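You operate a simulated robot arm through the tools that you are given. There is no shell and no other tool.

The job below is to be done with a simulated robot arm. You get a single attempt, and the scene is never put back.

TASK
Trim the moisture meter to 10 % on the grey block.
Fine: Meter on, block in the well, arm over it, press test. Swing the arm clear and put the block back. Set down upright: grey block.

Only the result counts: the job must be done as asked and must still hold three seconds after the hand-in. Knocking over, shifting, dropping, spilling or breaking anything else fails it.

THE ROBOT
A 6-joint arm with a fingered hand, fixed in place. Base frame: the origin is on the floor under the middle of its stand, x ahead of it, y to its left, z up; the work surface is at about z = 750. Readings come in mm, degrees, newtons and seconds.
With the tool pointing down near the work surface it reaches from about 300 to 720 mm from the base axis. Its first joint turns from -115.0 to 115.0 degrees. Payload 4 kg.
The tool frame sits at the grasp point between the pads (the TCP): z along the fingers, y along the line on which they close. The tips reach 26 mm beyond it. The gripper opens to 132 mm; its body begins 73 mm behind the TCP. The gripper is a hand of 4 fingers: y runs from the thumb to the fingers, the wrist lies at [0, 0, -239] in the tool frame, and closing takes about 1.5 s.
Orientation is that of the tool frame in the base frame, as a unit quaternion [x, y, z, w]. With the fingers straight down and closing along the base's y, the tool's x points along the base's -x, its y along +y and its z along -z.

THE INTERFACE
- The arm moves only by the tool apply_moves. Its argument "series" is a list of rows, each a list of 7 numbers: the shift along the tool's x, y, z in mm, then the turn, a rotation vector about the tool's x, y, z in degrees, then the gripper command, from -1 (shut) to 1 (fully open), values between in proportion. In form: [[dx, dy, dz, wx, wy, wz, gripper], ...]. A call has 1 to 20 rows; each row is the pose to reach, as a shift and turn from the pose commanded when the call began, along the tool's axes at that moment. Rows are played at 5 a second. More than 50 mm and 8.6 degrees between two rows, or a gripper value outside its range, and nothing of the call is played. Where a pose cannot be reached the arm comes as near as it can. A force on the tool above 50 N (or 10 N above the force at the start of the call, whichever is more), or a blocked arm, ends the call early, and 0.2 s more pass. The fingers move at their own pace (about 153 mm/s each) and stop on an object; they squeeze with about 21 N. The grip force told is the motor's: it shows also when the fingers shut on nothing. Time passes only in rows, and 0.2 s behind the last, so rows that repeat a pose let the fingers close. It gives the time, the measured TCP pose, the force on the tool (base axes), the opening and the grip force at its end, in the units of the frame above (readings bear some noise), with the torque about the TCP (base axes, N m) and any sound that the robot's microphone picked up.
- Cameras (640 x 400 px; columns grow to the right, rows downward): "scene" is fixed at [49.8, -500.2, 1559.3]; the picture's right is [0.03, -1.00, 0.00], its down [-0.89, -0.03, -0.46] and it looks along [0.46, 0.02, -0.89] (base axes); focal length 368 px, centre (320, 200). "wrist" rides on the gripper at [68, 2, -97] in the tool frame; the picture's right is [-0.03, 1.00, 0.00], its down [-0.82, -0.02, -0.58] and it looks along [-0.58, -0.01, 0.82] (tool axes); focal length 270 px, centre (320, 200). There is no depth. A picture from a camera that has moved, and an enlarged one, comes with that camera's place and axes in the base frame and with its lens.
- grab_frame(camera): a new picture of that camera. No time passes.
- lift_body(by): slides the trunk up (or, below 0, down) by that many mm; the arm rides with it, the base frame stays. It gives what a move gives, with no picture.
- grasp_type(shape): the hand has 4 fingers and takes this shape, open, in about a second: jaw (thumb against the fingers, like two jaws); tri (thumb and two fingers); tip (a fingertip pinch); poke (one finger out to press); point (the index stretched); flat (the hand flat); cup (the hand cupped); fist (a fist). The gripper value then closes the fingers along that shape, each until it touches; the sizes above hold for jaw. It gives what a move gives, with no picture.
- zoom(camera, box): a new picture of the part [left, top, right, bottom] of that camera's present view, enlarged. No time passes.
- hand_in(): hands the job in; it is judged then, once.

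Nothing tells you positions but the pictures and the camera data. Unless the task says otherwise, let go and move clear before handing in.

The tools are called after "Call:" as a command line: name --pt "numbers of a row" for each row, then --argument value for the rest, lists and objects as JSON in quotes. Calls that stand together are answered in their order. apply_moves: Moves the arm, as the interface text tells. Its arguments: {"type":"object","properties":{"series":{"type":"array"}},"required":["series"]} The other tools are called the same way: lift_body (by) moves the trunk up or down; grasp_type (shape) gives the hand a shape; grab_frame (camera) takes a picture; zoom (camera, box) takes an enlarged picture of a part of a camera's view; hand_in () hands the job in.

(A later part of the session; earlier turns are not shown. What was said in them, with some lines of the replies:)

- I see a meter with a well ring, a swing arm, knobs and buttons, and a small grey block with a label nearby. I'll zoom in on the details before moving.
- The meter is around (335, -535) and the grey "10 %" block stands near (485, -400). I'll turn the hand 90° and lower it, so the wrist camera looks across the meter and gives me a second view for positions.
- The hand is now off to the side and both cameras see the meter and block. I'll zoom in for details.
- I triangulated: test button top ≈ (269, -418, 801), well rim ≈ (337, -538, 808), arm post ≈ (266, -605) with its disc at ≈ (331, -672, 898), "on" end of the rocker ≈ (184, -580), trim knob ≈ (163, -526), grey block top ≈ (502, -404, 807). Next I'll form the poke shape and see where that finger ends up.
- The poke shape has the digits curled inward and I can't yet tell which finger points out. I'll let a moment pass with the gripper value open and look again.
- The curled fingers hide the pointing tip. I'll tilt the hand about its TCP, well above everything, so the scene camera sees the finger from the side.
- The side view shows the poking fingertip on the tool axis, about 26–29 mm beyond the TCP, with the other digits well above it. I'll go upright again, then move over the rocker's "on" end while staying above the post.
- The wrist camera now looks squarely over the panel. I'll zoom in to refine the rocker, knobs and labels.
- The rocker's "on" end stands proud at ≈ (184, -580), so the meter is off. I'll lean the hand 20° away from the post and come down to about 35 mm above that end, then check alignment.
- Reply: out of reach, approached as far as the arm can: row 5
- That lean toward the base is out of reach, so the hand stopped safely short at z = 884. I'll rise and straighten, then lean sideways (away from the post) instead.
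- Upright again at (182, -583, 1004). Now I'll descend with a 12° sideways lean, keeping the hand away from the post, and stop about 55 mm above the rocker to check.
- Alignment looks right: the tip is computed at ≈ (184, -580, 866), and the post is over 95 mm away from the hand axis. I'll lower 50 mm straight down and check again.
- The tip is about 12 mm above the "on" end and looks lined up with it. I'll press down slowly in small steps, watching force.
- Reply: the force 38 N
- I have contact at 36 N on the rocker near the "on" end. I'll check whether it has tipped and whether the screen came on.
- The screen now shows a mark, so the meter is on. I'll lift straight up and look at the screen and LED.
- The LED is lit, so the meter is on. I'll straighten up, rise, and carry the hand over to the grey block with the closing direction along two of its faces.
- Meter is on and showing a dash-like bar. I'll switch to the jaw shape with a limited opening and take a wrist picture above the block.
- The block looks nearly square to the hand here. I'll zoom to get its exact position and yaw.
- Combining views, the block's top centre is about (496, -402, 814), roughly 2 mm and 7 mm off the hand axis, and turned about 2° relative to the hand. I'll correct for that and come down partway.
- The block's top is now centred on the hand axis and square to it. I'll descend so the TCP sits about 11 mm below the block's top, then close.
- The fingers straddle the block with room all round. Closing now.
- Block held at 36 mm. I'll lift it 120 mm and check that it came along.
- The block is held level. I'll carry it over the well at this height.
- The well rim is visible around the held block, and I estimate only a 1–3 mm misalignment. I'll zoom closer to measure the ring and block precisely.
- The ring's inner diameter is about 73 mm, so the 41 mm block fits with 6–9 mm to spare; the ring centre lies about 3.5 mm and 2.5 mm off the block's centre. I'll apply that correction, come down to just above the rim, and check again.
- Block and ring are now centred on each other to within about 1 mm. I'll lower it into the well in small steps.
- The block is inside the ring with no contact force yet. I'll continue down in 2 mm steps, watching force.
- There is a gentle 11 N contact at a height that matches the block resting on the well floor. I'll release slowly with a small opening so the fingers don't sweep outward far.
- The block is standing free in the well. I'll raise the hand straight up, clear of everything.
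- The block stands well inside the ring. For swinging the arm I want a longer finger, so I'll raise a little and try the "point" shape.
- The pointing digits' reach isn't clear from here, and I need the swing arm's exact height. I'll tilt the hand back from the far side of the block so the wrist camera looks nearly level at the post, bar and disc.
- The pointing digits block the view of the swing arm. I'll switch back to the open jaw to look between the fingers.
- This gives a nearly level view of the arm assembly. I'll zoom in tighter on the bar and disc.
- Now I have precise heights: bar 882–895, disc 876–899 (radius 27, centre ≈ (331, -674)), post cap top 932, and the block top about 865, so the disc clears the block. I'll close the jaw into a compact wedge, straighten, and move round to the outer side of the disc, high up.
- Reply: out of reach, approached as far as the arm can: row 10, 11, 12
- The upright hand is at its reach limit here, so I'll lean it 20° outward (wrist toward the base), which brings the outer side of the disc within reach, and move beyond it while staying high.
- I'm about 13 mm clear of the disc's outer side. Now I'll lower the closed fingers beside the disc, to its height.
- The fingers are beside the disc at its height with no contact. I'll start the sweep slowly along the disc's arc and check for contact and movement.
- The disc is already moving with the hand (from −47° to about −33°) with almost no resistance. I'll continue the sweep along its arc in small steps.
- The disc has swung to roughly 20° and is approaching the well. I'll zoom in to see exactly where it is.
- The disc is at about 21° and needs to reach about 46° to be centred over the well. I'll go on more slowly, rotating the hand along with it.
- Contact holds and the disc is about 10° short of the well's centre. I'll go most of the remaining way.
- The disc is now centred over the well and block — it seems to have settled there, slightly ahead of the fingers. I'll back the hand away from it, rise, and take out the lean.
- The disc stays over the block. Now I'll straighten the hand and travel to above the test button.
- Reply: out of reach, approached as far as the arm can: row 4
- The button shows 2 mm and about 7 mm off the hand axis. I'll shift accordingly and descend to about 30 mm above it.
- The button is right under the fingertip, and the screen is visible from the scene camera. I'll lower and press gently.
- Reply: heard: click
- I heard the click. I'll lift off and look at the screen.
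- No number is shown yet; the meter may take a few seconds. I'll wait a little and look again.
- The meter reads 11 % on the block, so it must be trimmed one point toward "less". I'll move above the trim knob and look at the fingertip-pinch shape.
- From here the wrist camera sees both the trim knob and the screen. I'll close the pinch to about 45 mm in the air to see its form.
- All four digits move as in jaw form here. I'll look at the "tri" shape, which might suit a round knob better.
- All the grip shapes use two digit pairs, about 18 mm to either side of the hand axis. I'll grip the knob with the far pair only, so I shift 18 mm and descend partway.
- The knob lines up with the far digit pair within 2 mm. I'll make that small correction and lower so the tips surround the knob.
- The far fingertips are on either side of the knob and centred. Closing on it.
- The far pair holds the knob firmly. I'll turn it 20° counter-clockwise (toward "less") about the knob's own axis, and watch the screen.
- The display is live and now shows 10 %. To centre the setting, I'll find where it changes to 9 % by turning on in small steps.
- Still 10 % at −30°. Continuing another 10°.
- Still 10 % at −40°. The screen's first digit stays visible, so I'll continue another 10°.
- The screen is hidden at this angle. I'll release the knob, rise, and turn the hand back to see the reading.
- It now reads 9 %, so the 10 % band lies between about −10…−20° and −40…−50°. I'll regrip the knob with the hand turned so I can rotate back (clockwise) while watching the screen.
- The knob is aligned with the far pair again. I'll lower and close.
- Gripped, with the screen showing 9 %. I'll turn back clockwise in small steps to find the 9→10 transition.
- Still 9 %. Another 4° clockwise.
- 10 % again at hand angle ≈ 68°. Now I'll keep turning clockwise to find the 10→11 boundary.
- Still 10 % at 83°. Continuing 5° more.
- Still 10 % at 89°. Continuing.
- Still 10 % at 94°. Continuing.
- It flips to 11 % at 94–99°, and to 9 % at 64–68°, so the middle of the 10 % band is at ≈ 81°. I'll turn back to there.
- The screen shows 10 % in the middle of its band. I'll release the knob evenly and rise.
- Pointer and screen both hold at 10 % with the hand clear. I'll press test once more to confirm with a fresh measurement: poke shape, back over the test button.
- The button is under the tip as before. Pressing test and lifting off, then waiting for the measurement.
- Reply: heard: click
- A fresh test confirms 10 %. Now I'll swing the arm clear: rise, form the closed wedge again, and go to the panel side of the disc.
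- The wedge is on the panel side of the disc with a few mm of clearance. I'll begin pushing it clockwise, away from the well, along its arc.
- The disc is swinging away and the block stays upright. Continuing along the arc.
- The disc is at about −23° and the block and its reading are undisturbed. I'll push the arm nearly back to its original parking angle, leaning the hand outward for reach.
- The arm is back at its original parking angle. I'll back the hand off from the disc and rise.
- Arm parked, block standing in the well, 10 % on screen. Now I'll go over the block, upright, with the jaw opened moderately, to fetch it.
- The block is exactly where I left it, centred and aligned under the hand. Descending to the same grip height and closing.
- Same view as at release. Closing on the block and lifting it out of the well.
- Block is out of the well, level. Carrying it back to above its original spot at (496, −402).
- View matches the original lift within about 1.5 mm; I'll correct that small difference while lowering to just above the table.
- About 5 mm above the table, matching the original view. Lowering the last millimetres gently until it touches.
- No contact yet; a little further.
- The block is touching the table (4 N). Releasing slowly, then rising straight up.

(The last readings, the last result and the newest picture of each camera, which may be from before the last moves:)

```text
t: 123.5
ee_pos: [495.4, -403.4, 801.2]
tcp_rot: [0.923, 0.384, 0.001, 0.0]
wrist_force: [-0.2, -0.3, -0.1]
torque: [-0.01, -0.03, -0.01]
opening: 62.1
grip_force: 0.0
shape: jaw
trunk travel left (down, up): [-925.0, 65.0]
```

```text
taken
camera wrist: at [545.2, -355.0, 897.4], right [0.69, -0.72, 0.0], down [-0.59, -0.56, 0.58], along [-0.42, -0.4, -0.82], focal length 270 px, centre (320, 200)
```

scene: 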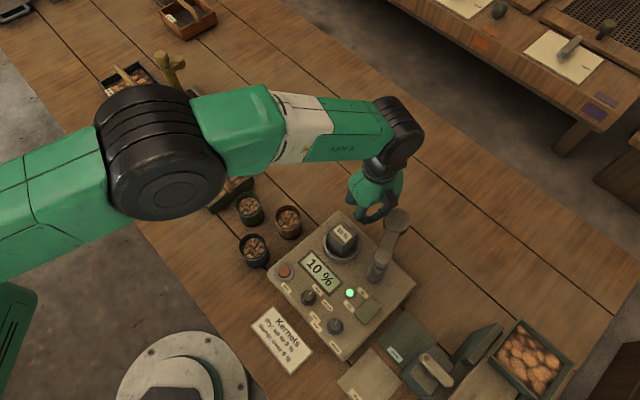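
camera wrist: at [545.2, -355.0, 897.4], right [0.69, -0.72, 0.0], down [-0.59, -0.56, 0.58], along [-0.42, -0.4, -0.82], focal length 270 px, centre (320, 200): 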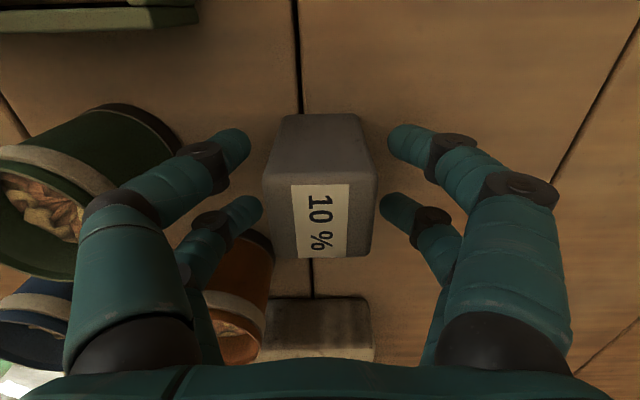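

Released and standing upright. I'll rise well clear, then check the whole scene.

Call:
apply_moves --pt "0 0 -10 0 0 0 -0.05" --pt "0 0 -30 0 0 0 -0.05" --pt "0 0 -60 0 0 0 -0.05" --pt "0 0 -100 0 0 0 -0.05" --pt "0 0 -145 0 0 0 -0.05" --pt "0 0 -190 0 0 0 -0.05" --pt "20 -20 -220 0 0 0 -0.05" --pt "50 -30 -240 0 0 0 -0.05" --pt "80 -30 -250 0 0 0 -0.05"

Call:
grab_frame --camera "scene"

Call:
zoom --camera "scene" --box '[260, 150, 440, 262]'

Call:
zoom --camera "scene" --box '[260, 240, 400, 360]'

```text
t: 125.5
ee_pos: [531.3, -323.4, 1052.0]
tcp_rot: [0.924, 0.383, -0.001, 0.0]
wrist_force: [0.3, 0.3, 0.0]
torque: [-0.02, 0.01, -0.03]
opening: 62.2
grip_force: 0.1
shape: jaw
trunk travel left (down, up): [-925.0, 65.0]
```

```text
taken
```

scene: 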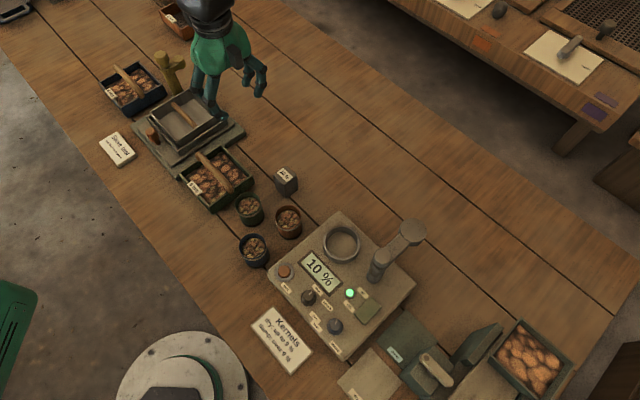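

```text
3.56 times, centred on (350, 206) of scene
camera zoom: at [49.8, -500.2, 1559.3], right [0.03, -1.0, 0.0], down [-0.89, -0.03, -0.46], along [0.46, 0.02, -0.89], focal length 1307 px, centre (213, 179)
```

zoom: 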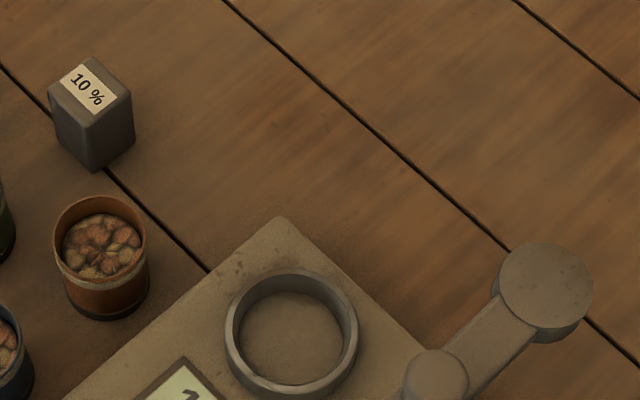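

```text
3.33 times, centred on (330, 300) of scene
camera zoom: at [49.8, -500.2, 1559.3], right [0.03, -1.0, 0.0], down [-0.89, -0.03, -0.46], along [0.46, 0.02, -0.89], focal length 1225 px, centre (287, -133)
```

zoom: 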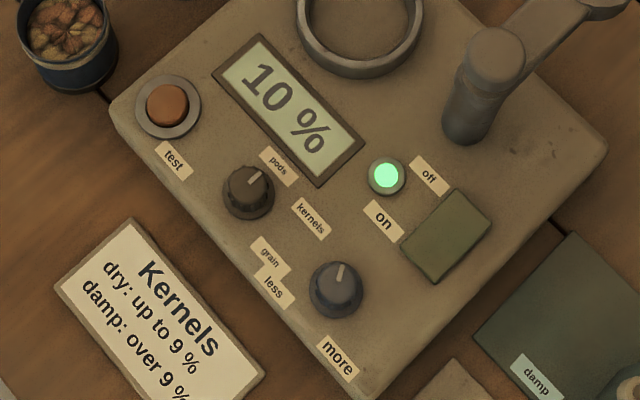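

The grey block stands upright at its original spot and the arm is swung clear to where it started. The cups and the mode knob are unmoved, and the meter reads 10 %. The hand is open and clear, so I'm handing in.

Call:
hand_in

```text
The job is handed in.
```

The moisture meter is trimmed and reads 10 % on the grey block. I've handed the job in, but no pass or fail result has come back yet.

- **Trim:** The first test on the block read 11 %. I turned the trim knob toward "less", found where the display changes to 9 % and back to 11 %, and set it midway between. A second press of test confirmed 10 %.
- **Block:** It is back at its original spot, standing upright.
- **Meter arm:** It is swung clear, at the same angle it started from.
- **Meter:** I left it switched on, and I did not touch the mode knob, which is still on pods. The task did not mention either. All tests were made in pods mode, and I didn't check whether the reading changes in other modes.

In the final pictures the cups and everything else on the table look undisturbed.
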